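You operate a simulated robot arm through the tools that you are given. There is no shell and no other tool. Be economical: measure what you need, move in short steps, check, and stop when the job is done.

You are at the controls of a simulated two-armed robot. One attempt, no reset.

Task
Hold the large basin on the wooden table steady with one hand and put the white knitted roll from the wooden table in it with the other.

Only the result counts: the job must be done as asked and must still hold three seconds after the hand-in. Knocking over, shifting, dropping, spilling or breaking anything else fails it.

Robot
Two 6-joint arms with two-finger parallel grippers on one trunk, on a base that drives. Base frame: it is fixed to the floor where the robot stands at the start and does not move with it; the origin is under the middle of the robot, x ahead of it, y to its left, z up. Readings come in mm, degrees, newtons and seconds.
The left shoulder is at the start at [60, 187, 1047], the right one opposite. With the tool pointing down near the work surface each hand reaches from about 260 to 620 mm from the robot's upright axis, wherever it stands, measured 20 degrees to its own side. Places, roughly: white knitted roll (6x6x8 cm) [500, -100, 800]. Payload 1.57 kg a hand.
Tool frame (each hand has its own): the origin (TCP) lies between the finger pads and is the grasp point; the fingertips stand 30 mm ahead of it; z points along the fingers, y is the line along which they close. The gripper opens to 110 mm. The fingers are 24 mm wide and 12 mm thick; the gripper's body (48 by 112 mm) begins 78 mm behind the TCP.
Orientation is that of the tool frame in the base frame, as a unit quaternion [w, x, y, z]. With the fingers straight down and closing along the base's y, the tool's x points along the base's -x, its y along +y and its z along -z.

Tools
- The arms move only by the tool servo_tool. It takes "left_rows", "right_rows" or both (then of equal length, played together; a hand with none holds still); each is a list of rows, each a list of 3 entries, a list of its own where there are three numbers: the shift along the tool's x, y, z in m, then the turn, a rotation vector about the tool's x, y, z in degrees, then the gripper command, from -1 (shut) to 1 (fully open), values between in proportion. In form: [[[x, y, z], [wx, wy, wz], gripper], ...]. A call has 1 to 12 rows; each row shifts and turns the commanded pose from where the row before left it, along the tool's axes as they then stand. Each row takes 0.2 s and may step no farther than 50 mm and 8.6 degrees from the row before; otherwise, or with a gripper value out of range, the whole call is refused. A pose out of reach is approached as far as the arm can. The call stops where the force on the tool passes 40 N (or 10 N more than at its start, if that is more) or the arm is blocked; 0.2 s more then pass. Each finger travels about 153 mm/s and halts on what it meets, pressing with about 28 N; the grip force reading is that of the motor and also rises with nothing between the fingers. The clock runs only during rows and for 0.2 s after the last one: add rows that do not move to give the fingers time. The reply holds the time, the measured pose of the TCP, the force on the tool along the base axes, the opening and the grip force, in the units named above and with some noise, with the torque about the TCP (base axes, N m) and any sound that the robot's microphone picked up.
- Cameras (640 x 400 px; columns grow to the right, rows downward): "scene" is now at [8, -15.2, 1595.1]; the picture's right is [-0.20, -0.98, 0.00], its down [-0.78, 0.16, -0.61] and it looks along [0.60, -0.12, -0.79] (base axes); focal length 255 px, centre (320, 200). "left" rides on the left gripper at [70, -16, -141] in its tool frame; the picture's right is [0.23, 0.97, 0.00], its down [-0.86, 0.20, -0.48] and it looks along [-0.47, 0.11, 0.88] (tool axes); focal length 222 px, centre (320, 200). "right" rides on the right gripper at [70, 16, -141] in its tool frame; the picture's right is [-0.23, 0.97, 0.00], its down [-0.86, -0.20, -0.48] and it looks along [-0.47, -0.11, 0.88] (tool axes); focal length 222 px, centre (320, 200). There is no depth. A picture from a camera that has moved, and an enlarged one, comes with that camera's place and axes in the base frame and with its lens. The place of the scene camera against the robot may be out by one fixed shift of up to 12 mm in any direction.
- get_image(camera): a new picture of that camera. No time passes.
- lift_body(by): slides the trunk up (or, below 0, down) by that many mm; the arms and the scene camera ride with it, the base frame stays. It gives what a move gives, with no picture.
- steer(legs): drives the robot by 1 to 6 legs, each [ahead, left, turn to the left] in mm, mm and degrees, along the robot's own axes; the way and the turn of a leg run together, so that a leg with both is an arc; at most 1500 mm and 180 degrees a leg. The arms and the cameras ride along, it lands a little off, and it stops where it bumps. It gives what a move gives.
- turn_head(pan, tilt): turns the head with the scene camera to pan (to the left, within 86 degrees either way) and tilt (down, from -29 to 69), counted from straight ahead of the robot. It gives what a move gives.
- close_up(camera, box): a new picture of the part [left, top, right, bottom] of that camera's present view, enlarged. No time passes.
- job_done(): hands the job in; it is judged then, once.

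Work in short steps. Places have to be worked out from the pictures, the camera data and where the tool is seen: move nearer, look again, correct. Check each grasp and each placing, and mend what went wrong. You have 120 turns and 100 pictures in all, those below and enlarged ones among them. Open the grippers and draw the arms clear of the work before you hand the job in, unless the task says otherwise; then end with one line.

The tools are called after "Request:" by a JSON object that holds its "method" and its "body". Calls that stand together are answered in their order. servo_tool: Moves the arms, as the interface text tells. Its arguments: {"type":"object","properties":{"left_rows":{"type":"array","items":{"type":"array"}},"right_rows":{"type":"array","items":{"type":"array"}}},"required":[]} The other tools are called the same way: lift_body (by) slides the trunk up or down; steer (legs) drives the base; turn_head (pan, tilt) turns the head that bears the scene camera; get_image (camera) takes a picture; close_up (camera, box) takes an enlarged picture of a part of a camera's view; job_done () hands the job in.

At the start:

```text
time: 0.0
left_position: [453.7, 118.9, 947.4]
left_orientation: [-0.001, 0.0, 1.0, 0.0]
left_ft_force: [-0.2, -0.2, 0.3]
left_wrist_torque: [-0.04, -0.03, 0.0]
left_gripper_width: 109.9
left_grip_force: 0.1
right_position: [351.2, -203.1, 1022.6]
right_orientation: [0.0, 0.0, 1.0, 0.0]
right_ft_force: [0.6, 0.1, 0.1]
right_wrist_torque: [-0.03, 0.02, 0.0]
right_gripper_width: 110.3
right_grip_force: 0.0
trunk travel left (down, up): [-675.0, 315.0]
robot x, y, heading: [-1.8, -1.0, -0.0]
head pan, tilt: [-11.4, 52.3]
```

scene: 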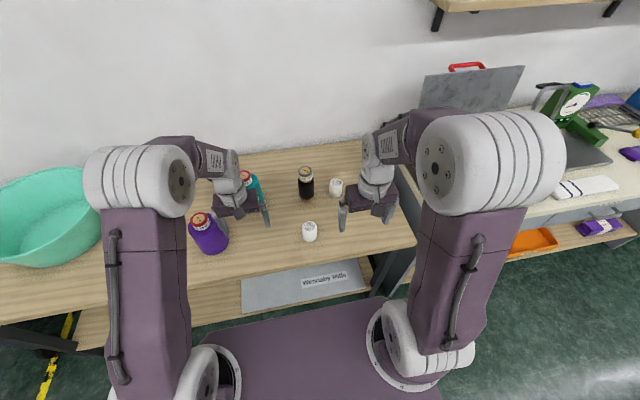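
right: 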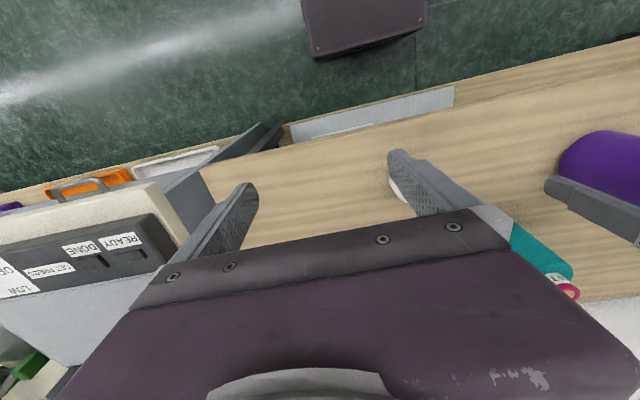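
left: 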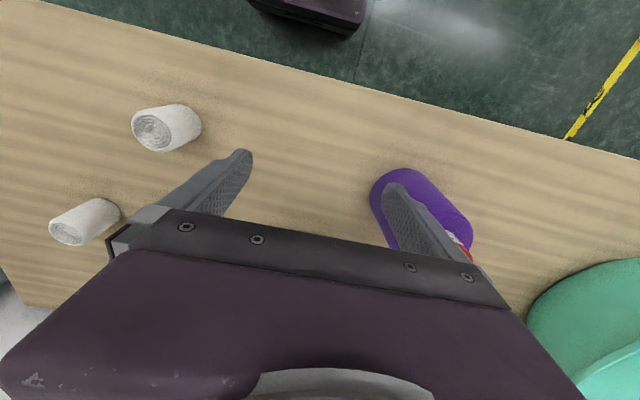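

Two white round objects stand on the table, so I enlarge the view to tell which is the knitted roll.

Request:
{"method": "close_up", "body": {"camera": "scene", "box": [180, 140, 420, 290]}}

Request:
{"method": "close_up", "body": {"camera": "left", "box": [30, 80, 270, 260]}}

Request:
{"method": "close_up", "body": {"camera": "scene", "box": [0, 140, 240, 290]}}

```text
2.67 times, centred on (300, 215) of scene
camera zoom: at [8.0, -15.2, 1595.1], right [-0.2, -0.98, 0.0], down [-0.78, 0.16, -0.61], along [0.6, -0.12, -0.79], focal length 680 px, centre (373, 160)
```

zoom: 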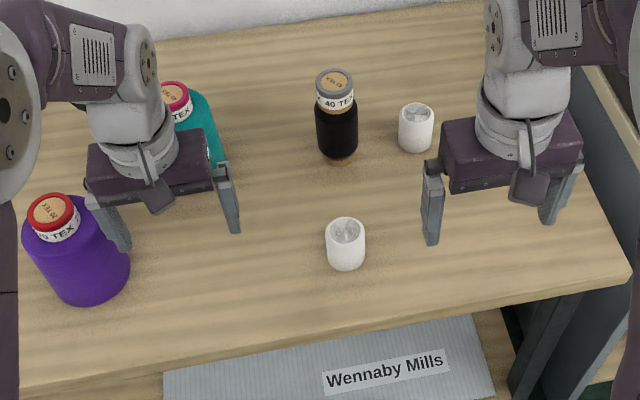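

```text
2.22 times, centred on (150, 170) of left
camera zoom: at [383.9, 103.9, 1089.0], right [-0.23, 0.97, 0.0], down [0.86, 0.2, 0.48], along [0.47, 0.11, -0.88], focal length 494 px, centre (698, 267)
```

zoom: 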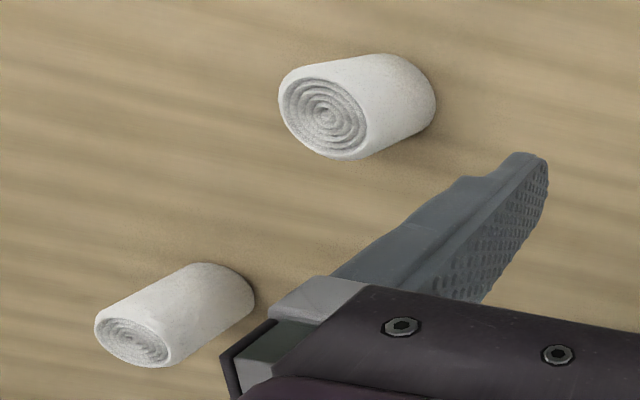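

```text
2.67 times, centred on (120, 215) of scene
camera zoom: at [8.0, -15.2, 1595.1], right [-0.2, -0.98, 0.0], down [-0.78, 0.16, -0.61], along [0.6, -0.12, -0.79], focal length 680 px, centre (853, 160)
```

zoom: 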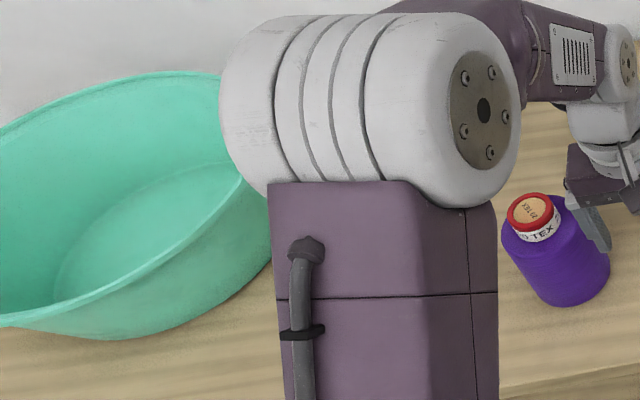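

The two rolls look alike; the front one works out near [480,-73], the named place. I turn the head to see the basin, which lies far to the left.

Request:
{"method": "turn_head", "body": {"pan": 45, "tilt": 45}}

Request:
{"method": "get_image", "body": {"camera": "scene"}}

```text
time: 1.3
left_position: [453.6, 118.9, 947.7]
left_orientation: [0.0, 0.0, 1.0, 0.0]
left_ft_force: [-0.2, 0.0, -0.3]
left_wrist_torque: [-0.03, -0.01, 0.0]
left_gripper_width: 110.1
left_grip_force: 0.1
right_position: [351.8, -202.3, 1022.8]
right_orientation: [0.0, 0.0, 1.0, 0.001]
right_ft_force: [-0.2, 0.2, 0.5]
right_wrist_torque: [-0.04, 0.01, -0.01]
right_gripper_width: 110.3
right_grip_force: 0.0
trunk travel left (down, up): [-675.0, 315.0]
robot x, y, heading: [1.1, 1.8, -0.0]
head pan, tilt: [45.0, 45.0]
```

```text
93 pictures are left
camera scene: at [-7.8, 57.0, 1605.1], right [0.71, -0.71, 0.0], down [-0.5, -0.5, -0.71], along [0.5, 0.5, -0.71], focal length 255 px, centre (320, 200)
```

scene: 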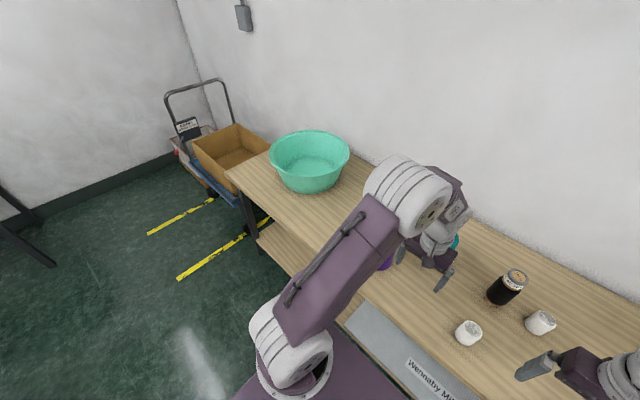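

The basin's rim centre comes out near [700,835], about 370 mm wide, so I'll pick the roll first and drive over later. I move the right hand above and slightly before the front roll for a closer look.

Request:
{"method": "servo_tool", "body": {"right_rows": [[[-0.025, 0.03, 0.012], [0, 0, 0], 1], [[-0.025, 0.03, 0.012], [0, 0, 0], 1], [[-0.025, 0.03, 0.012], [0, 0, 0], 1], [[-0.025, 0.03, 0.012], [0, 0, 0], 1], [[0, 0, 0], [0, 0, 0], 1]]}}

Request:
{"method": "get_image", "body": {"camera": "right"}}

Request:
{"method": "turn_head", "body": {"pan": -5, "tilt": 55}}

Request:
{"method": "get_image", "body": {"camera": "scene"}}

```text
time: 2.5
left_position: [451.2, 118.0, 947.8]
left_orientation: [0.0, 0.0, 1.0, 0.001]
left_ft_force: [-0.5, -0.1, 0.6]
left_wrist_torque: [0.02, -0.01, 0.02]
left_gripper_width: 110.2
left_grip_force: 0.0
right_position: [451.3, -79.9, 974.8]
right_orientation: [0.0, -0.001, 1.0, 0.0]
right_ft_force: [-0.1, 0.2, 0.5]
right_wrist_torque: [0.01, -0.02, -0.04]
right_gripper_width: 110.1
right_grip_force: 0.0
trunk travel left (down, up): [-675.0, 315.0]
robot x, y, heading: [2.5, -3.1, 0.1]
head pan, tilt: [45.0, 45.0]
```

```text
92 pictures are left
camera right: at [383.4, -64.5, 1117.7], right [0.23, 0.97, 0.0], down [0.86, -0.2, 0.48], along [0.47, -0.11, -0.88], focal length 222 px, centre (320, 200)
```

right: 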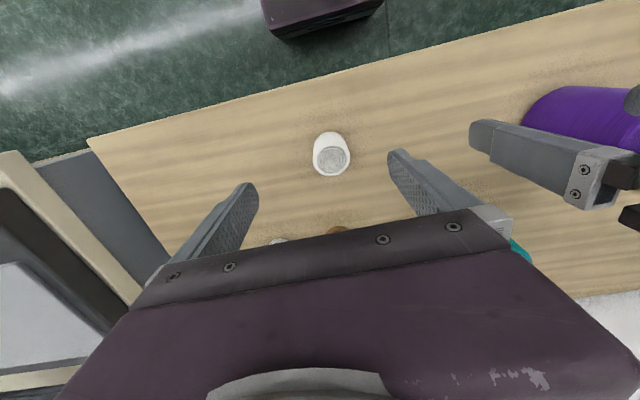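

```text
time: 3.6
left_position: [454.7, 119.1, 945.9]
left_orientation: [0.0, -0.001, 1.0, 0.0]
left_ft_force: [0.0, -0.3, 0.0]
left_wrist_torque: [-0.03, -0.01, 0.0]
left_gripper_width: 110.0
left_grip_force: 0.0
right_position: [452.6, -80.6, 975.1]
right_orientation: [0.0, 0.0, 1.0, 0.0]
right_ft_force: [-0.9, 0.2, 0.5]
right_wrist_torque: [0.02, 0.04, 0.02]
right_gripper_width: 109.9
right_grip_force: 0.0
trunk travel left (down, up): [-675.0, 315.0]
robot x, y, heading: [-1.9, -0.6, 0.1]
head pan, tilt: [-5.0, 55.0]
```

```text
91 pictures are left
camera scene: at [6.4, -6.6, 1591.7], right [-0.09, -1.0, 0.0], down [-0.82, 0.07, -0.57], along [0.57, -0.05, -0.82], focal length 255 px, centre (320, 200)
```

scene: 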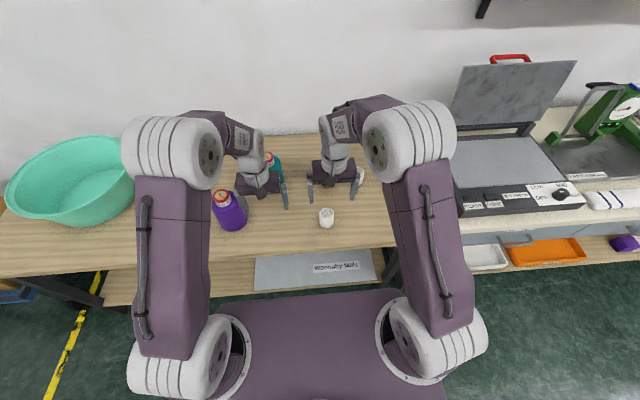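

Both cameras put the front roll at about [482,-72], its width some 55 mm. I enlarge both rolls once to compare.

Request:
{"method": "close_up", "body": {"camera": "right", "box": [280, 110, 390, 190]}}

Request:
{"method": "close_up", "body": {"camera": "scene", "box": [300, 160, 380, 240]}}

```text
5.00 times, centred on (335, 150) of right
camera zoom: at [384.0, -64.4, 1117.6], right [0.23, 0.97, 0.0], down [0.86, -0.2, 0.48], along [0.47, -0.11, -0.88], focal length 1111 px, centre (245, 450)
```

zoom: 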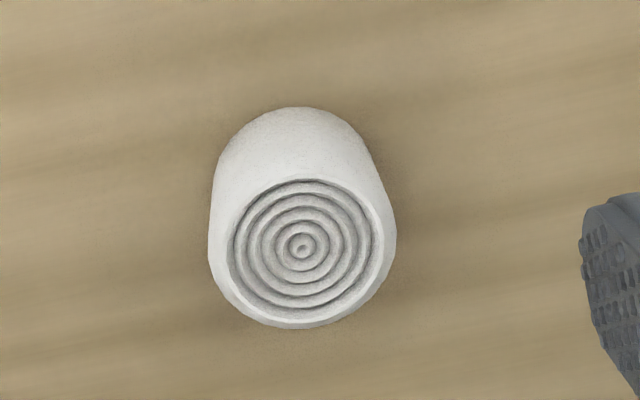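

```text
5.00 times, centred on (340, 200) of scene
camera zoom: at [6.4, -6.6, 1591.7], right [-0.09, -1.0, 0.0], down [-0.82, 0.07, -0.57], along [0.57, -0.05, -0.82], focal length 1275 px, centre (220, 200)
```

zoom: 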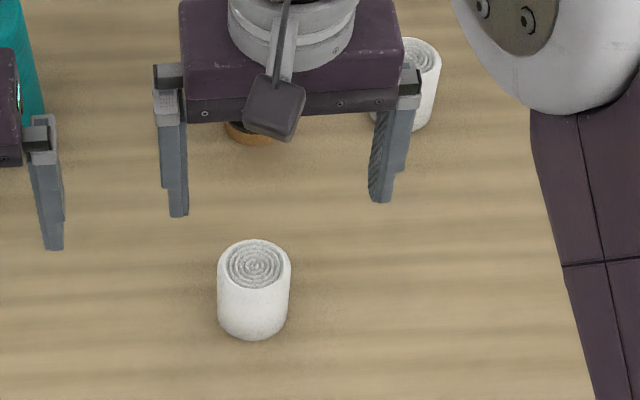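

The two rolls look much the same from above; I go over the front one and down to about z 880, which should also clear the view onto the back one.

Request:
{"method": "servo_tool", "body": {"right_rows": [[[-0.015, 0.004, 0.0], [0, 0, 0], 1], [[-0.015, 0.004, 0.03], [0, 0, 0], 1], [[0, 0, 0.035], [0, 0, 0], 1], [[0, 0, 0.03], [0, 0, 0], 1], [[0, 0, 0], [0, 0, 0], 1]]}}

Request:
{"method": "close_up", "body": {"camera": "scene", "box": [290, 150, 390, 240]}}

Request:
{"method": "get_image", "body": {"camera": "right"}}

```text
time: 4.8
left_position: [453.1, 119.0, 947.2]
left_orientation: [0.0, 0.0, 1.0, 0.001]
left_ft_force: [0.5, -0.6, 0.1]
left_wrist_torque: [-0.01, -0.02, -0.02]
left_gripper_width: 110.1
left_grip_force: 0.1
right_position: [483.9, -75.1, 879.6]
right_orientation: [0.0, 0.0, 1.0, 0.0]
right_ft_force: [-0.6, -0.3, 0.2]
right_wrist_torque: [-0.03, 0.01, -0.01]
right_gripper_width: 110.0
right_grip_force: 0.1
trunk travel left (down, up): [-675.0, 315.0]
robot x, y, heading: [1.3, 2.1, 0.0]
head pan, tilt: [-5.0, 55.0]
```

```text
4.44 times, centred on (340, 195) of scene
camera zoom: at [6.2, -6.6, 1591.7], right [-0.09, -1.0, 0.0], down [-0.82, 0.07, -0.57], along [0.57, -0.05, -0.82], focal length 1134 px, centre (231, 222)
```

zoom: 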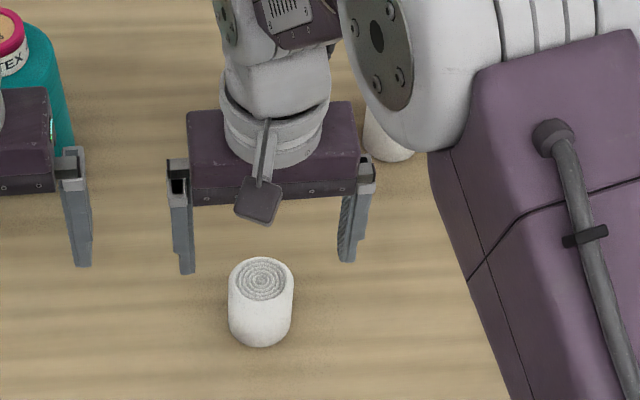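

```text
87 pictures are left
camera right: at [415.3, -58.9, 1022.2], right [0.23, 0.97, 0.0], down [0.85, -0.2, 0.48], along [0.47, -0.11, -0.88], focal length 222 px, centre (320, 200)
```

right: 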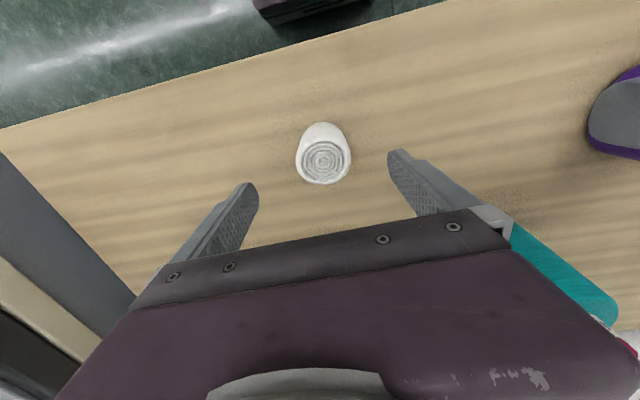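

The front roll is at [480,-72]. I use the left camera, which saw the back roll well, to compare surfaces at higher zoom.

Request:
{"method": "close_up", "body": {"camera": "left", "box": [30, 80, 220, 260]}}

```text
2.22 times, centred on (125, 170) of left
camera zoom: at [383.8, 104.0, 1089.0], right [-0.23, 0.97, 0.0], down [0.86, 0.2, 0.48], along [0.47, 0.11, -0.88], focal length 494 px, centre (753, 267)
```

zoom: 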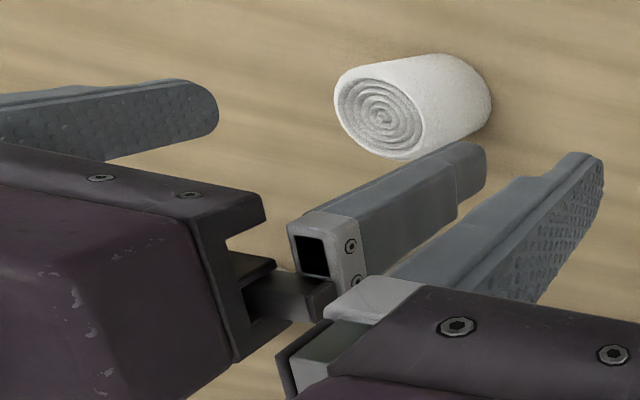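

The front one is a cloth roll and lies at the named place, so I take it: down to z≈800 and close.

Request:
{"method": "servo_tool", "body": {"right_rows": [[[0.002, 0.003, 0.03], [0, 0, 0], 1], [[0, 0, 0.03], [0, 0, 0], 1], [[0, 0, 0.02], [0, 0, 0], 1], [[0, 0, 0], [0, 0, 0], -1], [[0, 0, 0], [0, 0, 0], -1], [[0, 0, 0], [0, 0, 0], -1], [[0, 0, 0], [0, 0, 0], -1]]}}

Request:
{"method": "get_image", "body": {"camera": "right"}}

```text
time: 6.4
left_position: [454.2, 118.3, 947.7]
left_orientation: [0.0, 0.0, 1.0, 0.0]
left_ft_force: [0.5, 0.3, 0.1]
left_wrist_torque: [-0.02, 0.01, -0.01]
left_gripper_width: 109.8
left_grip_force: 0.0
right_position: [479.9, -70.8, 799.4]
right_orientation: [0.0, 0.0, 1.0, 0.0]
right_ft_force: [0.1, -0.3, -0.2]
right_wrist_torque: [0.0, 0.02, -0.02]
right_gripper_width: 49.8
right_grip_force: 27.9
trunk travel left (down, up): [-675.0, 315.0]
robot x, y, heading: [0.1, 1.0, 0.3]
head pan, tilt: [-5.0, 55.0]
```

```text
85 pictures are left
camera right: at [411.2, -55.4, 941.7], right [0.23, 0.97, 0.0], down [0.86, -0.2, 0.48], along [0.47, -0.11, -0.88], focal length 222 px, centre (320, 200)
```

right: 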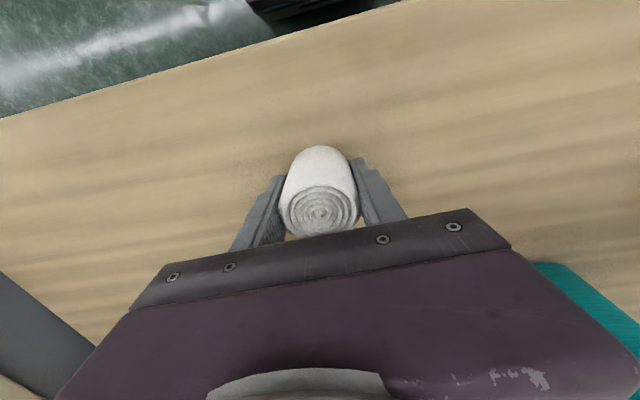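

The roll is gripped at 49.8 mm. I lift it and raise the left hand too, for a clear drive.

Request:
{"method": "servo_tool", "body": {"right_rows": [[[0, 0, -0.03], [0, 0, 0], -1], [[0, 0, -0.04], [0, 0, 0], -1], [[0, 0, -0.045], [0, 0, 0], -1], [[0, 0, -0.045], [0, 0, 0], -1], [[0, 0, -0.045], [0, 0, 0], -1], [[0.02, -0.03, -0.03], [0, 0, 0], -1], [[0.02, -0.03, 0], [0, 0, 0], -1], [[0, 0, 0], [0, 0, 0], -1]], "left_rows": [[[0, 0, -0.02], [0, 0, 0], 1], [[0, 0, -0.02], [0, 0, 0], 1], [[0, 0, -0.03], [0, 0, 0], 1], [[0, 0, -0.03], [0, 0, 0], 1], [[0.02, 0.01, -0.02], [0, 0, 0], 1], [[0.02, 0.01, 0], [0, 0, 0], 1], [[0, 0, 0], [0, 0, 0], 1], [[0, 0, 0], [0, 0, 0], 1]]}}

Request:
{"method": "turn_head", "body": {"pan": 20, "tilt": 60}}

Request:
{"method": "get_image", "body": {"camera": "scene"}}

```text
time: 8.2
left_position: [412.1, 140.9, 1066.9]
left_orientation: [-0.001, 0.0, 1.0, 0.0]
left_ft_force: [0.2, -0.8, -0.6]
left_wrist_torque: [-0.04, -0.03, -0.02]
left_gripper_width: 110.2
left_grip_force: 0.0
right_position: [439.1, -129.3, 1031.8]
right_orientation: [0.0, 0.0, 1.0, 0.0]
right_ft_force: [0.3, 0.7, -0.5]
right_wrist_torque: [0.01, 0.0, -0.03]
right_gripper_width: 49.8
right_grip_force: 27.8
trunk travel left (down, up): [-675.0, 315.0]
robot x, y, heading: [-4.4, -0.0, 0.3]
head pan, tilt: [-5.0, 55.0]
```

```text
time: 9.1
left_position: [412.7, 141.0, 1067.4]
left_orientation: [0.0, 0.0, 1.0, 0.0]
left_ft_force: [-0.4, 0.0, -0.3]
left_wrist_torque: [0.01, -0.04, 0.04]
left_gripper_width: 110.0
left_grip_force: 0.1
right_position: [439.0, -130.3, 1031.4]
right_orientation: [0.0, 0.001, 1.0, 0.0]
right_ft_force: [-0.4, 0.0, -0.3]
right_wrist_torque: [0.0, 0.06, -0.01]
right_gripper_width: 50.2
right_grip_force: 28.5
trunk travel left (down, up): [-675.0, 315.0]
robot x, y, heading: [1.4, -1.6, 0.1]
head pan, tilt: [20.0, 60.0]
```

```text
84 pictures are left
camera scene: at [-2.6, 22.1, 1585.6], right [0.34, -0.94, 0.0], down [-0.81, -0.3, -0.5], along [0.47, 0.17, -0.87], focal length 255 px, centre (320, 200)
```

scene: 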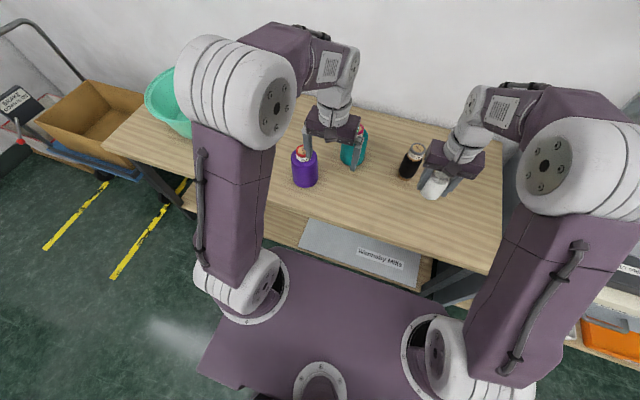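

The roll is held and both hands are above everything. I drive left in front of the basin.

Request:
{"method": "steer", "body": {"legs": [[0, 770, 0]]}}

Request:
{"method": "turn_head", "body": {"pan": 0, "tilt": 50}}

Request:
{"method": "get_image", "body": {"camera": "scene"}}

Request:
{"method": "get_image", "body": {"camera": "left"}}

```text
time: 13.2
left_position: [409.8, 903.9, 1067.1]
left_orientation: [0.0, -0.001, 1.0, 0.0]
left_ft_force: [-0.2, -0.8, -0.2]
left_wrist_torque: [0.02, -0.02, -0.01]
left_gripper_width: 110.3
left_grip_force: 0.1
right_position: [439.0, 633.1, 1032.1]
right_orientation: [0.0, -0.002, 1.0, 0.0]
right_ft_force: [-0.1, 0.3, 0.3]
right_wrist_torque: [0.01, 0.01, -0.01]
right_gripper_width: 49.7
right_grip_force: 28.0
trunk travel left (down, up): [-675.0, 315.0]
robot x, y, heading: [-4.6, 762.0, 0.1]
head pan, tilt: [20.0, 60.0]
```

```text
time: 14.1
left_position: [411.0, 904.2, 1066.6]
left_orientation: [-0.001, -0.001, 1.0, 0.0]
left_ft_force: [0.3, 0.3, 0.3]
left_wrist_torque: [-0.01, -0.01, -0.01]
left_gripper_width: 110.1
left_grip_force: 0.0
right_position: [439.7, 632.4, 1032.0]
right_orientation: [0.0, -0.003, 1.0, 0.0]
right_ft_force: [-0.4, -0.1, -1.1]
right_wrist_torque: [0.03, 0.01, 0.04]
right_gripper_width: 49.6
right_grip_force: 27.6
trunk travel left (down, up): [-675.0, 315.0]
robot x, y, heading: [-0.5, 760.8, 0.3]
head pan, tilt: [0.0, 50.0]
```

```text
83 pictures are left
camera scene: at [10.5, 761.8, 1598.1], right [0.0, -1.0, 0.0], down [-0.77, 0.0, -0.64], along [0.64, 0.0, -0.77], focal length 255 px, centre (320, 200)
```

scene: 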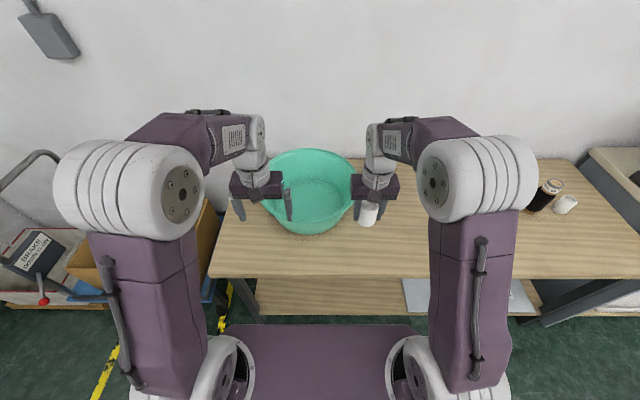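

```text
82 pictures are left
camera left: at [341.4, 888.2, 1208.4], right [-0.23, 0.97, 0.0], down [0.85, 0.2, 0.48], along [0.47, 0.11, -0.88], focal length 222 px, centre (320, 200)
```

left: 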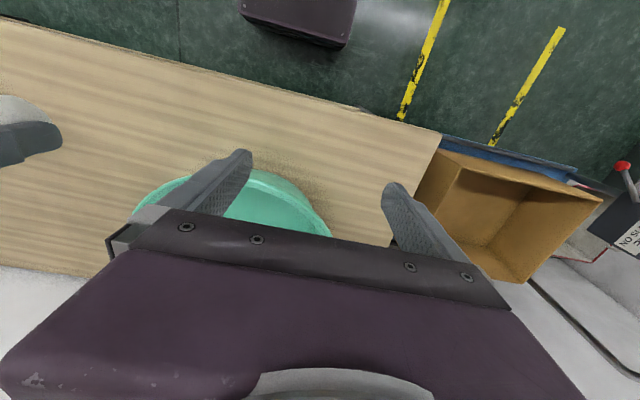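

The basin is now ahead; I enlarge it to measure rim and base.

Request:
{"method": "close_up", "body": {"camera": "scene", "box": [210, 130, 410, 250]}}

Request:
{"method": "close_up", "body": {"camera": "left", "box": [110, 130, 430, 260]}}

Request:
{"method": "get_image", "body": {"camera": "right"}}

```text
3.20 times, centred on (310, 190) of scene
camera zoom: at [10.5, 761.8, 1598.1], right [0.0, -1.0, 0.0], down [-0.77, 0.0, -0.64], along [0.64, 0.0, -0.77], focal length 816 px, centre (352, 232)
```

zoom: 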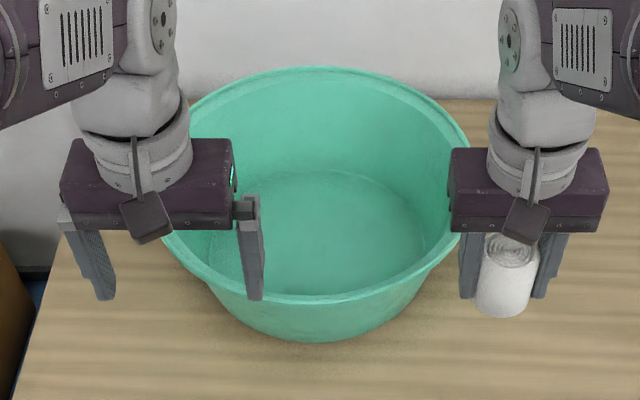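

```text
2.00 times, centred on (270, 195) of left
camera zoom: at [341.4, 888.2, 1208.4], right [-0.23, 0.97, 0.0], down [0.85, 0.2, 0.48], along [0.47, 0.11, -0.88], focal length 444 px, centre (420, 210)
```

zoom: 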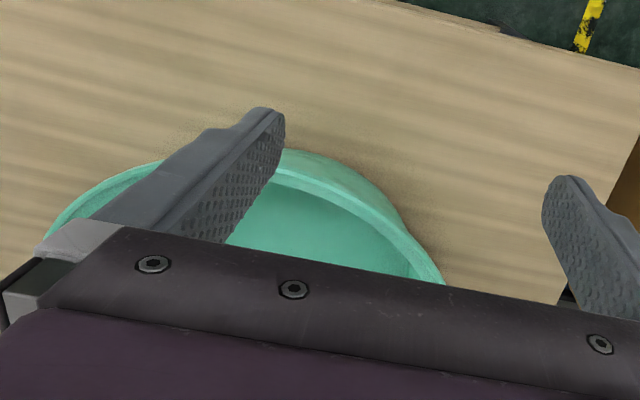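

```text
79 pictures are left
camera right: at [370.1, 648.7, 1174.1], right [0.22, 0.97, 0.0], down [0.86, -0.2, 0.48], along [0.47, -0.11, -0.88], focal length 222 px, centre (320, 200)
```

right: 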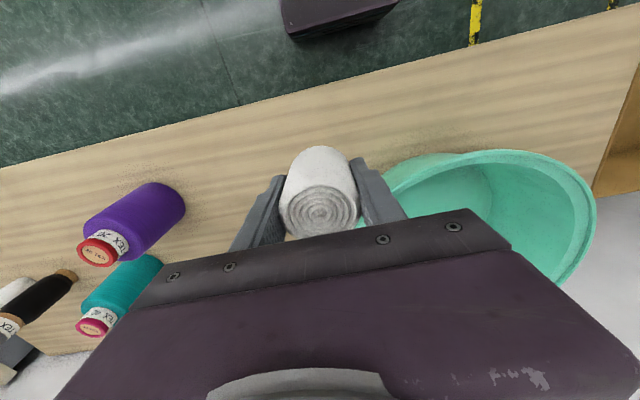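

Combining views: rim height ≈912, rim centre ≈[673,805], radius ≈187. I'll grip the near-left rim at about [541,937] with the left hand turned 45° so it closes radially; first I go above it and look.

Request:
{"method": "servo_tool", "body": {"left_rows": [[[-0.033, 0.008, 0.005], [0, 0, 0], 1], [[-0.033, 0.008, 0.005], [0, 0, 0], 1], [[-0.033, 0.008, 0.005], [0, 0, 0], 1], [[-0.033, 0.008, 0.005], [0, 0, 0], 1], [[0, 0, 0], [0, 0, -7.5], 1], [[0, 0, 0], [0, 0, -7.5], 1], [[0, 0, 0], [0, 0, -7.5], 1], [[0, 0, 0], [0, 0, -7.5], 1], [[0, 0, 0], [0, 0, -7.5], 1], [[0, 0, 0], [0, 0, -7.5], 1], [[0, 0, 0], [0, 0, 0], 1]]}}

Request:
{"method": "get_image", "body": {"camera": "left"}}

Request:
{"method": "get_image", "body": {"camera": "scene"}}

```text
time: 16.5
left_position: [541.7, 936.5, 1045.8]
left_orientation: [-0.001, -0.384, 0.923, 0.0]
left_ft_force: [-0.7, -0.4, -1.0]
left_wrist_torque: [0.03, 0.02, -0.01]
left_gripper_width: 110.0
left_grip_force: 0.0
right_position: [439.1, 633.4, 1032.4]
right_orientation: [0.0, -0.002, 1.0, 0.0]
right_ft_force: [-0.8, 0.0, 0.3]
right_wrist_torque: [0.03, 0.0, -0.02]
right_gripper_width: 49.4
right_grip_force: 27.5
trunk travel left (down, up): [-675.0, 315.0]
robot x, y, heading: [-1.0, 761.2, 0.2]
head pan, tilt: [0.0, 50.0]
```

```text
78 pictures are left
camera left: at [504.5, 876.0, 1188.2], right [-0.85, 0.52, 0.0], down [0.46, 0.75, 0.48], along [0.25, 0.41, -0.88], focal length 222 px, centre (320, 200)
```

left: 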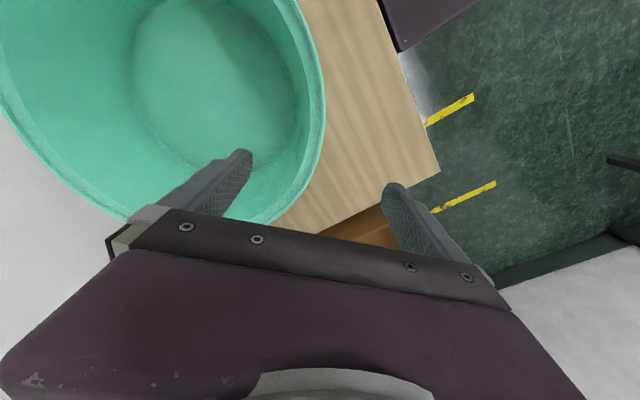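

```text
77 pictures are left
camera scene: at [10.6, 761.7, 1598.2], right [0.0, -1.0, 0.0], down [-0.77, 0.0, -0.64], along [0.64, 0.0, -0.77], focal length 255 px, centre (320, 200)
```

scene: 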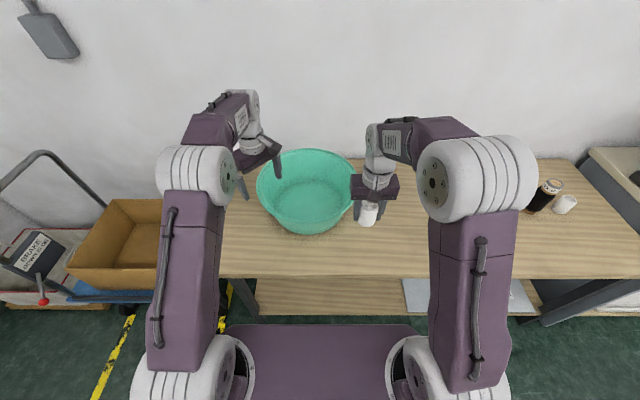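

Rim points from this view fit the circle to a few mm and the TCP sits right over the wall. I lower to z≈890 and part-close to check centring.

Request:
{"method": "servo_tool", "body": {"left_rows": [[[0, 0, 0.04], [0, 0, 0], 1], [[0, 0, 0.04], [0, 0, 0], 1], [[0, 0, 0.04], [0, 0, 0], 1], [[0, 0, 0.035], [0, 0, 0], 1], [[0, 0, 0], [0, 0, 0], 0.2], [[0, 0, 0], [0, 0, 0], 0.2]]}}

Request:
{"method": "get_image", "body": {"camera": "left"}}

Request:
{"method": "close_up", "body": {"camera": "scene", "box": [220, 130, 400, 250]}}

```text
time: 17.9
left_position: [541.5, 936.6, 889.9]
left_orientation: [0.0, -0.383, 0.924, 0.0]
left_ft_force: [-0.1, 0.4, -0.5]
left_wrist_torque: [0.01, -0.02, 0.01]
left_gripper_width: 66.0
left_grip_force: 0.1
right_position: [439.3, 632.0, 1031.9]
right_orientation: [0.0, -0.002, 1.0, 0.0]
right_ft_force: [0.8, 0.6, 0.1]
right_wrist_torque: [-0.03, 0.0, 0.0]
right_gripper_width: 49.6
right_grip_force: 27.7
trunk travel left (down, up): [-675.0, 315.0]
robot x, y, heading: [-0.9, 761.5, 0.4]
head pan, tilt: [0.0, 50.0]
```

```text
76 pictures are left
camera left: at [504.2, 876.8, 1031.5], right [-0.85, 0.53, 0.0], down [0.46, 0.75, 0.48], along [0.25, 0.41, -0.88], focal length 222 px, centre (320, 200)
```

left: 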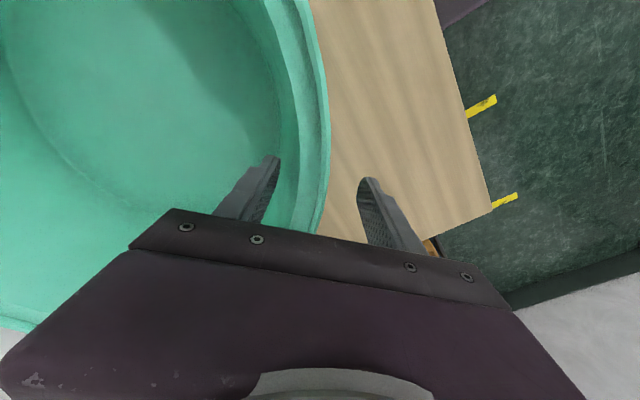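

```text
3.33 times, centred on (310, 190) of scene
camera zoom: at [10.8, 761.8, 1598.2], right [0.0, -1.0, 0.0], down [-0.77, 0.0, -0.64], along [0.64, 0.0, -0.77], focal length 850 px, centre (353, 233)
```

zoom: 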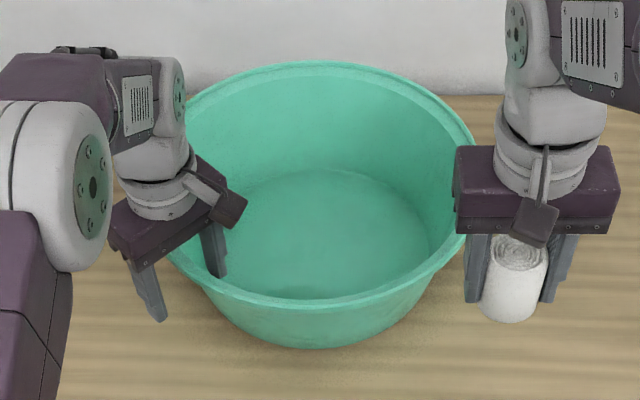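

The fingers straddle the rim, with the wall slightly nearer the inner finger. I shift 7 mm inward and close gently.

Request:
{"method": "servo_tool", "body": {"left_rows": [[[0, -0.007, 0], [0, 0, 0], 0.2], [[0, 0, 0], [0, 0, 0], -0.2], [[0, 0, 0], [0, 0, 0], -0.6], [[0, 0, 0], [0, 0, 0], -1], [[0, 0, 0], [0, 0, 0], -1], [[0, 0, 0], [0, 0, 0], -1]]}}

Request:
{"method": "get_image", "body": {"camera": "left"}}

Request:
{"method": "close_up", "body": {"camera": "scene", "box": [220, 130, 400, 250]}}

```text
time: 19.3
left_position: [547.2, 931.7, 890.6]
left_orientation: [0.0, -0.384, 0.923, -0.001]
left_ft_force: [2.1, 1.0, 4.4]
left_wrist_torque: [-1.14, -1.12, 0.78]
left_gripper_width: 21.8
left_grip_force: 27.8
right_position: [439.0, 632.8, 1032.0]
right_orientation: [0.0, -0.002, 1.0, 0.001]
right_ft_force: [0.4, 0.1, -1.0]
right_wrist_torque: [0.04, 0.05, 0.01]
right_gripper_width: 49.4
right_grip_force: 27.3
trunk travel left (down, up): [-675.0, 315.0]
robot x, y, heading: [3.2, 761.9, -0.1]
head pan, tilt: [0.0, 50.0]
```

```text
74 pictures are left
camera left: at [509.0, 871.6, 1032.2], right [-0.85, 0.53, 0.0], down [0.46, 0.75, 0.48], along [0.25, 0.41, -0.88], focal length 222 px, centre (320, 200)
```

left: 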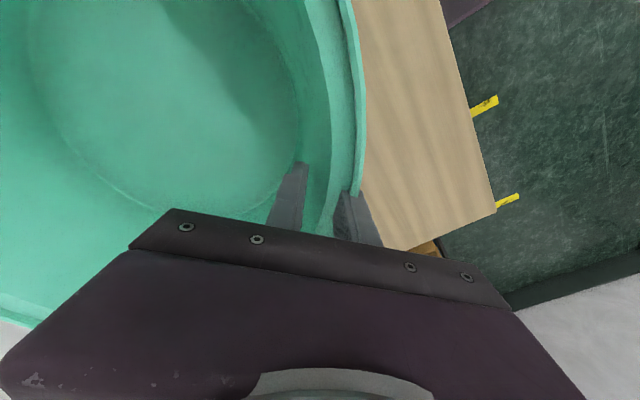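

```text
3.33 times, centred on (310, 190) of scene
camera zoom: at [10.3, 762.2, 1598.2], right [0.0, -1.0, 0.0], down [-0.77, 0.0, -0.64], along [0.64, 0.0, -0.77], focal length 850 px, centre (353, 233)
```

zoom: 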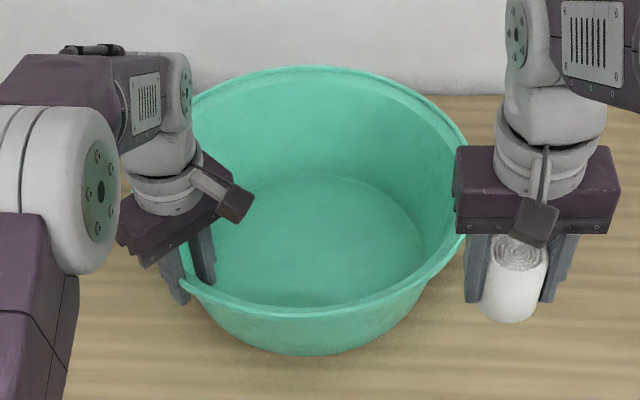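

The rim is firmly held (basin drew ~8 mm nearer). Now I carry the roll over the basin's near-middle at [590,755].

Request:
{"method": "servo_tool", "body": {"right_rows": [[[-0.03, 0.0245, 0], [0, 0, 0], -1], [[-0.03, 0.0245, 0], [0, 0, 0], -1], [[-0.03, 0.0245, 0], [0, 0, 0], -1], [[-0.03, 0.0245, 0], [0, 0, 0], -1], [[-0.031, 0.0245, 0], [0, 0, 0], -1], [[0, 0, 0.03], [0, 0, 0], -1], [[0, 0, 0], [0, 0, 0], -1]]}}

Request:
{"method": "get_image", "body": {"camera": "right"}}

Request:
{"method": "get_image", "body": {"camera": "scene"}}

```text
time: 20.9
left_position: [546.3, 932.6, 889.7]
left_orientation: [0.001, -0.384, 0.923, 0.0]
left_ft_force: [1.3, 2.4, 4.4]
left_wrist_torque: [-1.12, -0.95, 0.68]
left_gripper_width: 21.6
left_grip_force: 28.0
right_position: [558.4, 744.8, 993.6]
right_orientation: [0.0, -0.002, 1.0, 0.0]
right_ft_force: [-0.3, 0.8, -0.7]
right_wrist_torque: [0.02, 0.02, 0.02]
right_gripper_width: 49.3
right_grip_force: 28.0
right hand out of reach, approached as far as the arm can: row 5
trunk travel left (down, up): [-675.0, 315.0]
robot x, y, heading: [0.1, 761.5, 0.1]
head pan, tilt: [0.0, 50.0]
```

```text
72 pictures are left
camera right: at [490.2, 760.6, 1135.9], right [0.22, 0.97, 0.0], down [0.86, -0.2, 0.48], along [0.47, -0.11, -0.88], focal length 222 px, centre (320, 200)
```

right: 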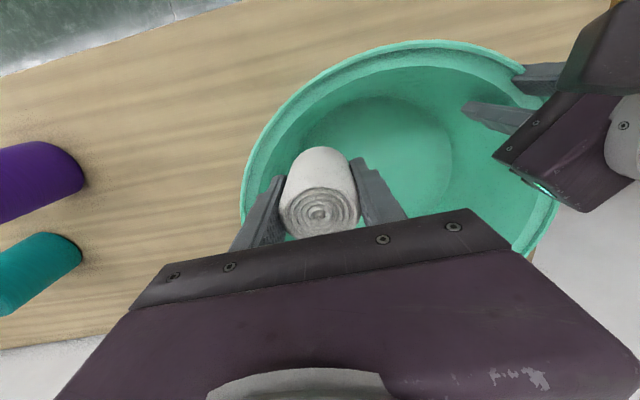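

```text
71 pictures are left
camera scene: at [10.0, 762.4, 1598.2], right [0.0, -1.0, 0.0], down [-0.77, 0.0, -0.64], along [0.64, 0.0, -0.77], focal length 255 px, centre (320, 200)
```

scene: 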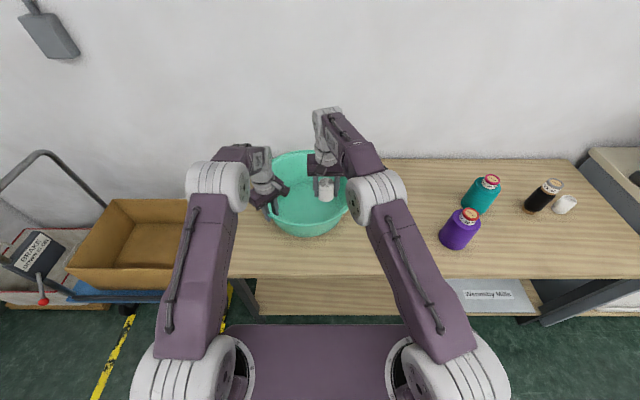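

The right hand stopped at reach limit [558,745,994]; reach grows lower down. I lower to ~z 905 (still clear of the wall) and then ease forward.

Request:
{"method": "servo_tool", "body": {"right_rows": [[[0, 0, 0.03], [0, 0, 0], -1], [[0, 0, 0.03], [0, 0, 0], -1], [[0, 0, 0.03], [0, 0, 0], -1], [[-0.01, 0.005, 0], [0, 0, 0], -1], [[-0.012, 0.005, 0], [0, 0, 0], -1], [[0, 0, 0], [0, 0, 0], -1]]}}

Request:
{"method": "get_image", "body": {"camera": "right"}}

Request:
{"method": "close_up", "body": {"camera": "scene", "box": [220, 130, 400, 250]}}

```text
time: 22.3
left_position: [546.8, 931.4, 891.2]
left_orientation: [0.0, -0.385, 0.923, 0.0]
left_ft_force: [1.8, 2.3, 3.5]
left_wrist_torque: [-0.96, -1.16, 0.76]
left_gripper_width: 22.0
left_grip_force: 28.0
right_position: [570.0, 752.2, 904.8]
right_orientation: [0.001, -0.001, 1.0, 0.0]
right_ft_force: [-0.1, -0.2, -0.7]
right_wrist_torque: [0.01, 0.0, 0.0]
right_gripper_width: 49.3
right_grip_force: 28.4
right hand out of reach, approached as far as the arm can: row 5
trunk travel left (down, up): [-675.0, 315.0]
robot x, y, heading: [0.5, 762.8, -0.0]
head pan, tilt: [0.0, 50.0]
```

```text
70 pictures are left
camera right: at [501.3, 769.1, 1046.6], right [0.22, 0.97, 0.0], down [0.86, -0.2, 0.48], along [0.47, -0.11, -0.88], focal length 222 px, centre (320, 200)
```

right: 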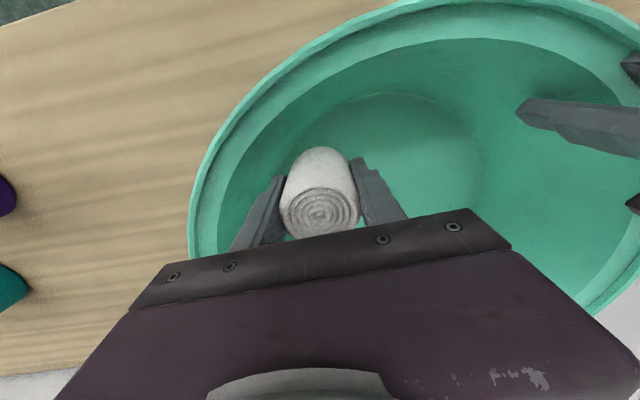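

```text
3.33 times, centred on (310, 190) of scene
camera zoom: at [10.1, 762.4, 1598.2], right [0.0, -1.0, 0.0], down [-0.77, 0.0, -0.64], along [0.64, 0.0, -0.77], focal length 850 px, centre (353, 233)
```

zoom: 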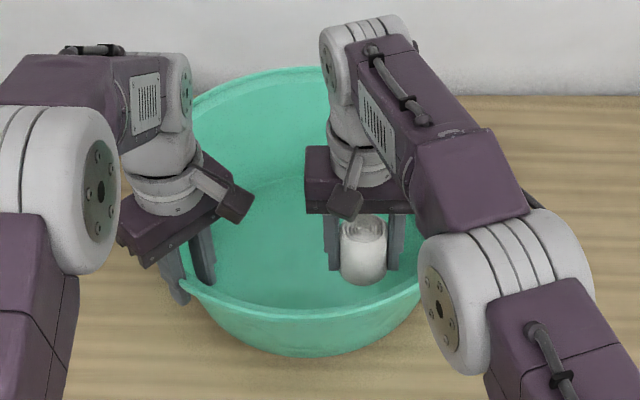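

The floor circle is about [668,810] radius 140; the roll should go a bit more toward the centre. I lower to z≈840 and shift further left and forward.

Request:
{"method": "servo_tool", "body": {"right_rows": [[[0, 0.01, 0.02], [0, 0, 0], -1], [[0, 0.01, 0.02], [0, 0, 0], -1], [[-0.005, 0.005, 0.025], [0, 0, 0], -1], [[-0.01, 0, 0], [0, 0, 0], -1], [[0, 0, 0], [0, 0, 0], -1]]}}

Request:
{"method": "get_image", "body": {"camera": "right"}}

Request:
{"method": "close_up", "body": {"camera": "scene", "box": [220, 130, 400, 250]}}

```text
time: 23.5
left_position: [545.7, 931.2, 891.2]
left_orientation: [0.001, -0.384, 0.923, 0.0]
left_ft_force: [1.0, 1.5, 5.6]
left_wrist_torque: [-1.17, -0.95, 0.68]
left_gripper_width: 21.2
left_grip_force: 27.3
right_position: [558.2, 772.2, 840.5]
right_orientation: [-0.001, -0.001, 1.0, 0.0]
right_ft_force: [1.1, -0.2, 0.0]
right_wrist_torque: [0.03, 0.0, -0.03]
right_gripper_width: 49.3
right_grip_force: 27.9
right hand out of reach, approached as far as the arm can: row 1, 2, 3, 4
trunk travel left (down, up): [-675.0, 315.0]
robot x, y, heading: [-2.2, 766.2, 0.3]
head pan, tilt: [0.0, 50.0]
```

```text
68 pictures are left
camera right: at [490.1, 788.7, 982.0], right [0.22, 0.97, 0.0], down [0.86, -0.2, 0.48], along [0.47, -0.11, -0.88], focal length 222 px, centre (320, 200)
```

right: 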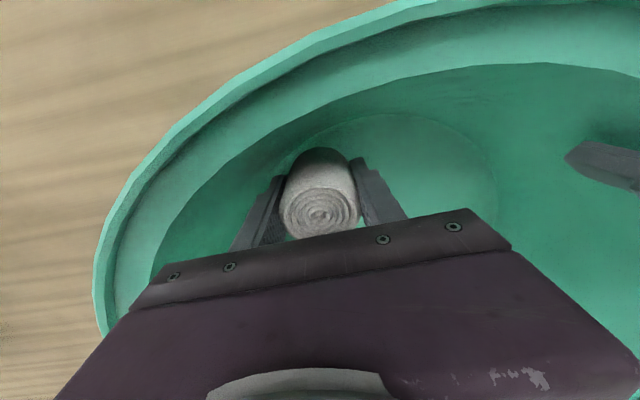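

```text
3.33 times, centred on (310, 190) of scene
camera zoom: at [10.1, 762.4, 1598.2], right [0.0, -1.0, 0.0], down [-0.77, 0.0, -0.64], along [0.64, 0.0, -0.77], focal length 850 px, centre (353, 233)
```

zoom: 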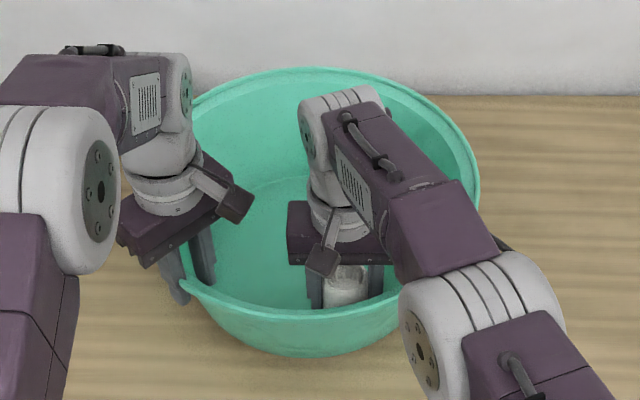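

Reach ends at x≈560; a small 7° forward tilt of the hand gains about 20 mm. I tilt, push forward, and lower to z≈822.

Request:
{"method": "servo_tool", "body": {"right_rows": [[[0.005, 0, 0], [0, -3.5, 0], -1], [[0, 0, 0], [0, -3.5, 0], -1], [[-0.012, 0, 0.001], [0, 0, 0], -1], [[-0.012, 0, 0.001], [0, 0, 0], -1], [[0, 0, 0.015], [0, 0, 0], -1], [[0, 0, 0], [0, 0, 0], -1]]}}

Request:
{"method": "get_image", "body": {"camera": "right"}}

Request:
{"method": "close_up", "body": {"camera": "scene", "box": [220, 130, 400, 250]}}

```text
time: 24.9
left_position: [546.7, 932.3, 889.8]
left_orientation: [0.001, -0.384, 0.923, -0.001]
left_ft_force: [1.4, 1.8, 4.8]
left_wrist_torque: [-1.18, -1.0, 0.7]
left_gripper_width: 21.1
left_grip_force: 28.0
right_position: [585.4, 772.3, 826.0]
right_orientation: [0.061, -0.002, 0.998, 0.0]
right_ft_force: [-1.0, -0.1, 0.6]
right_wrist_torque: [0.01, 0.0, -0.01]
right_gripper_width: 49.2
right_grip_force: 28.3
right hand out of reach, approached as far as the arm can: row 1
trunk travel left (down, up): [-675.0, 315.0]
robot x, y, heading: [-1.5, 764.1, 0.1]
head pan, tilt: [0.0, 50.0]
```

```text
66 pictures are left
camera right: at [500.1, 788.7, 958.6], right [0.22, 0.97, 0.03], down [0.79, -0.2, 0.58], along [0.57, -0.11, -0.81], focal length 222 px, centre (320, 200)
```

right: 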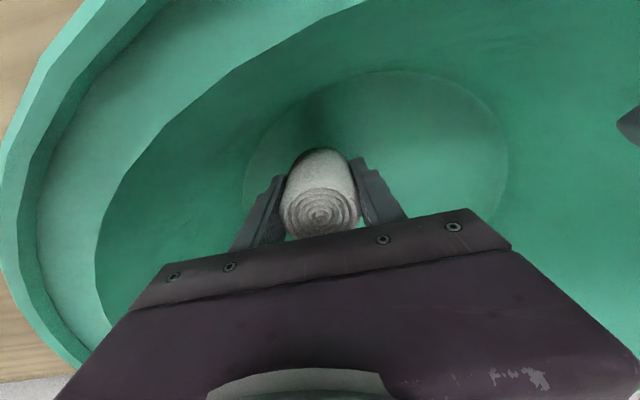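

```text
3.33 times, centred on (310, 190) of scene
camera zoom: at [9.9, 762.5, 1598.2], right [0.0, -1.0, 0.0], down [-0.77, 0.0, -0.64], along [0.64, 0.0, -0.77], focal length 850 px, centre (353, 233)
```

zoom: 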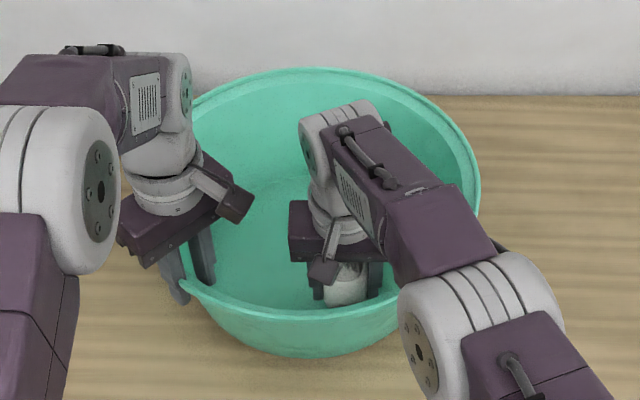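

The roll is now well over the floor. I lower 12 mm and open the fingers part way to release it.

Request:
{"method": "servo_tool", "body": {"right_rows": [[[0, 0, 0.006], [0, 0, 0], -1], [[0, 0, 0.006], [0, 0, 0], -1], [[0, 0, 0], [0, 0, 0], -1], [[0, 0, 0], [0, 0, 0], 0.1], [[0, 0, 0], [0, 0, 0], 0.4], [[0, 0, 0], [0, 0, 0], 0.4], [[0, 0, 0], [0, 0, 0], 0.4]]}}

Request:
{"method": "get_image", "body": {"camera": "right"}}

```text
time: 26.5
left_position: [547.4, 931.9, 890.6]
left_orientation: [0.001, -0.384, 0.923, -0.001]
left_ft_force: [0.6, 2.1, 3.8]
left_wrist_torque: [-0.92, -1.14, 0.76]
left_gripper_width: 21.5
left_grip_force: 28.3
right_position: [585.0, 771.7, 814.8]
right_orientation: [0.061, -0.002, 0.998, 0.001]
right_ft_force: [-0.4, -0.3, 0.6]
right_wrist_torque: [-0.03, 0.02, -0.03]
right_gripper_width: 77.0
right_grip_force: 0.0
trunk travel left (down, up): [-675.0, 315.0]
robot x, y, heading: [-2.4, 763.4, 0.1]
head pan, tilt: [0.0, 50.0]
```

```text
64 pictures are left
camera right: at [499.2, 787.7, 947.0], right [0.22, 0.97, 0.03], down [0.79, -0.2, 0.58], along [0.57, -0.11, -0.81], focal length 222 px, centre (320, 200)
```

right: 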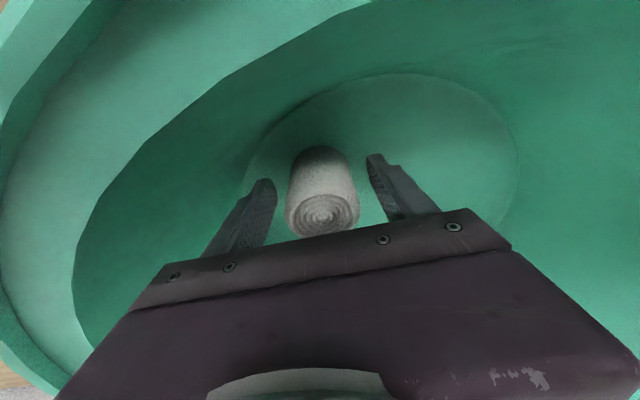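

The roll stands free in the basin. I raise the right hand straight up and draw it back while the left still holds.

Request:
{"method": "servo_tool", "body": {"right_rows": [[[0, 0, -0.02], [0, 0, 0], 0.4], [[0, 0, -0.03], [0, 0, 0], 0.4], [[0, 0, -0.04], [0, 0, 0], 0.4], [[0.005, 0, -0.045], [0, 0, 0], 0.4], [[0.005, 0, -0.045], [0, 0, 0], 0.4], [[0.01, -0.01, -0.04], [0, 0, 0], 0.4], [[0.03, -0.03, -0.02], [0, 3.5, 0], 0.4], [[0.04, -0.03, 0], [0, 3.5, 0], 0.4], [[0.04, -0.03, 0], [0, 0, 0], 0.4], [[0.04, -0.03, 0], [0, 0, 0], 1], [[0, 0, 0], [0, 0, 0], 1]]}}

Request:
{"method": "get_image", "body": {"camera": "scene"}}

```text
time: 28.9
left_position: [545.8, 931.7, 891.6]
left_orientation: [0.0, -0.384, 0.923, 0.001]
left_ft_force: [0.4, 3.4, 4.1]
left_wrist_torque: [-0.99, -1.08, 0.74]
left_gripper_width: 21.1
left_grip_force: 27.5
right_position: [548.2, 741.5, 1056.7]
right_orientation: [-0.001, -0.002, 1.0, -0.001]
right_ft_force: [-0.1, 0.3, 0.7]
right_wrist_torque: [0.0, 0.03, 0.0]
right_gripper_width: 109.8
right_grip_force: 0.1
right hand out of reach, approached as far as the arm can: row 2, 3, 4, 6, 7, 8, 9, 10
trunk travel left (down, up): [-675.0, 315.0]
robot x, y, heading: [-0.4, 762.3, 0.2]
head pan, tilt: [0.0, 50.0]
```

```text
63 pictures are left
camera scene: at [9.9, 762.3, 1598.2], right [0.0, -1.0, 0.0], down [-0.77, 0.0, -0.64], along [0.64, 0.0, -0.77], focal length 255 px, centre (320, 200)
```

scene: 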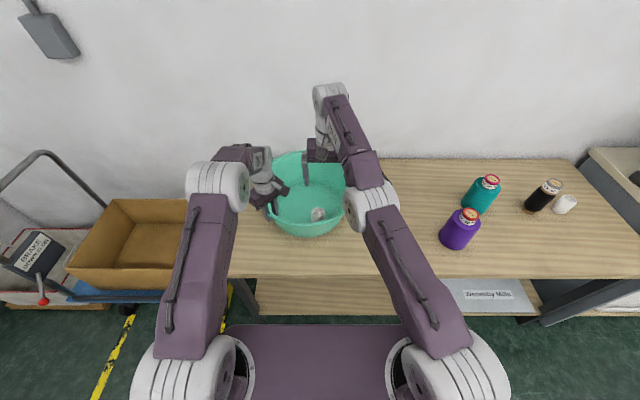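

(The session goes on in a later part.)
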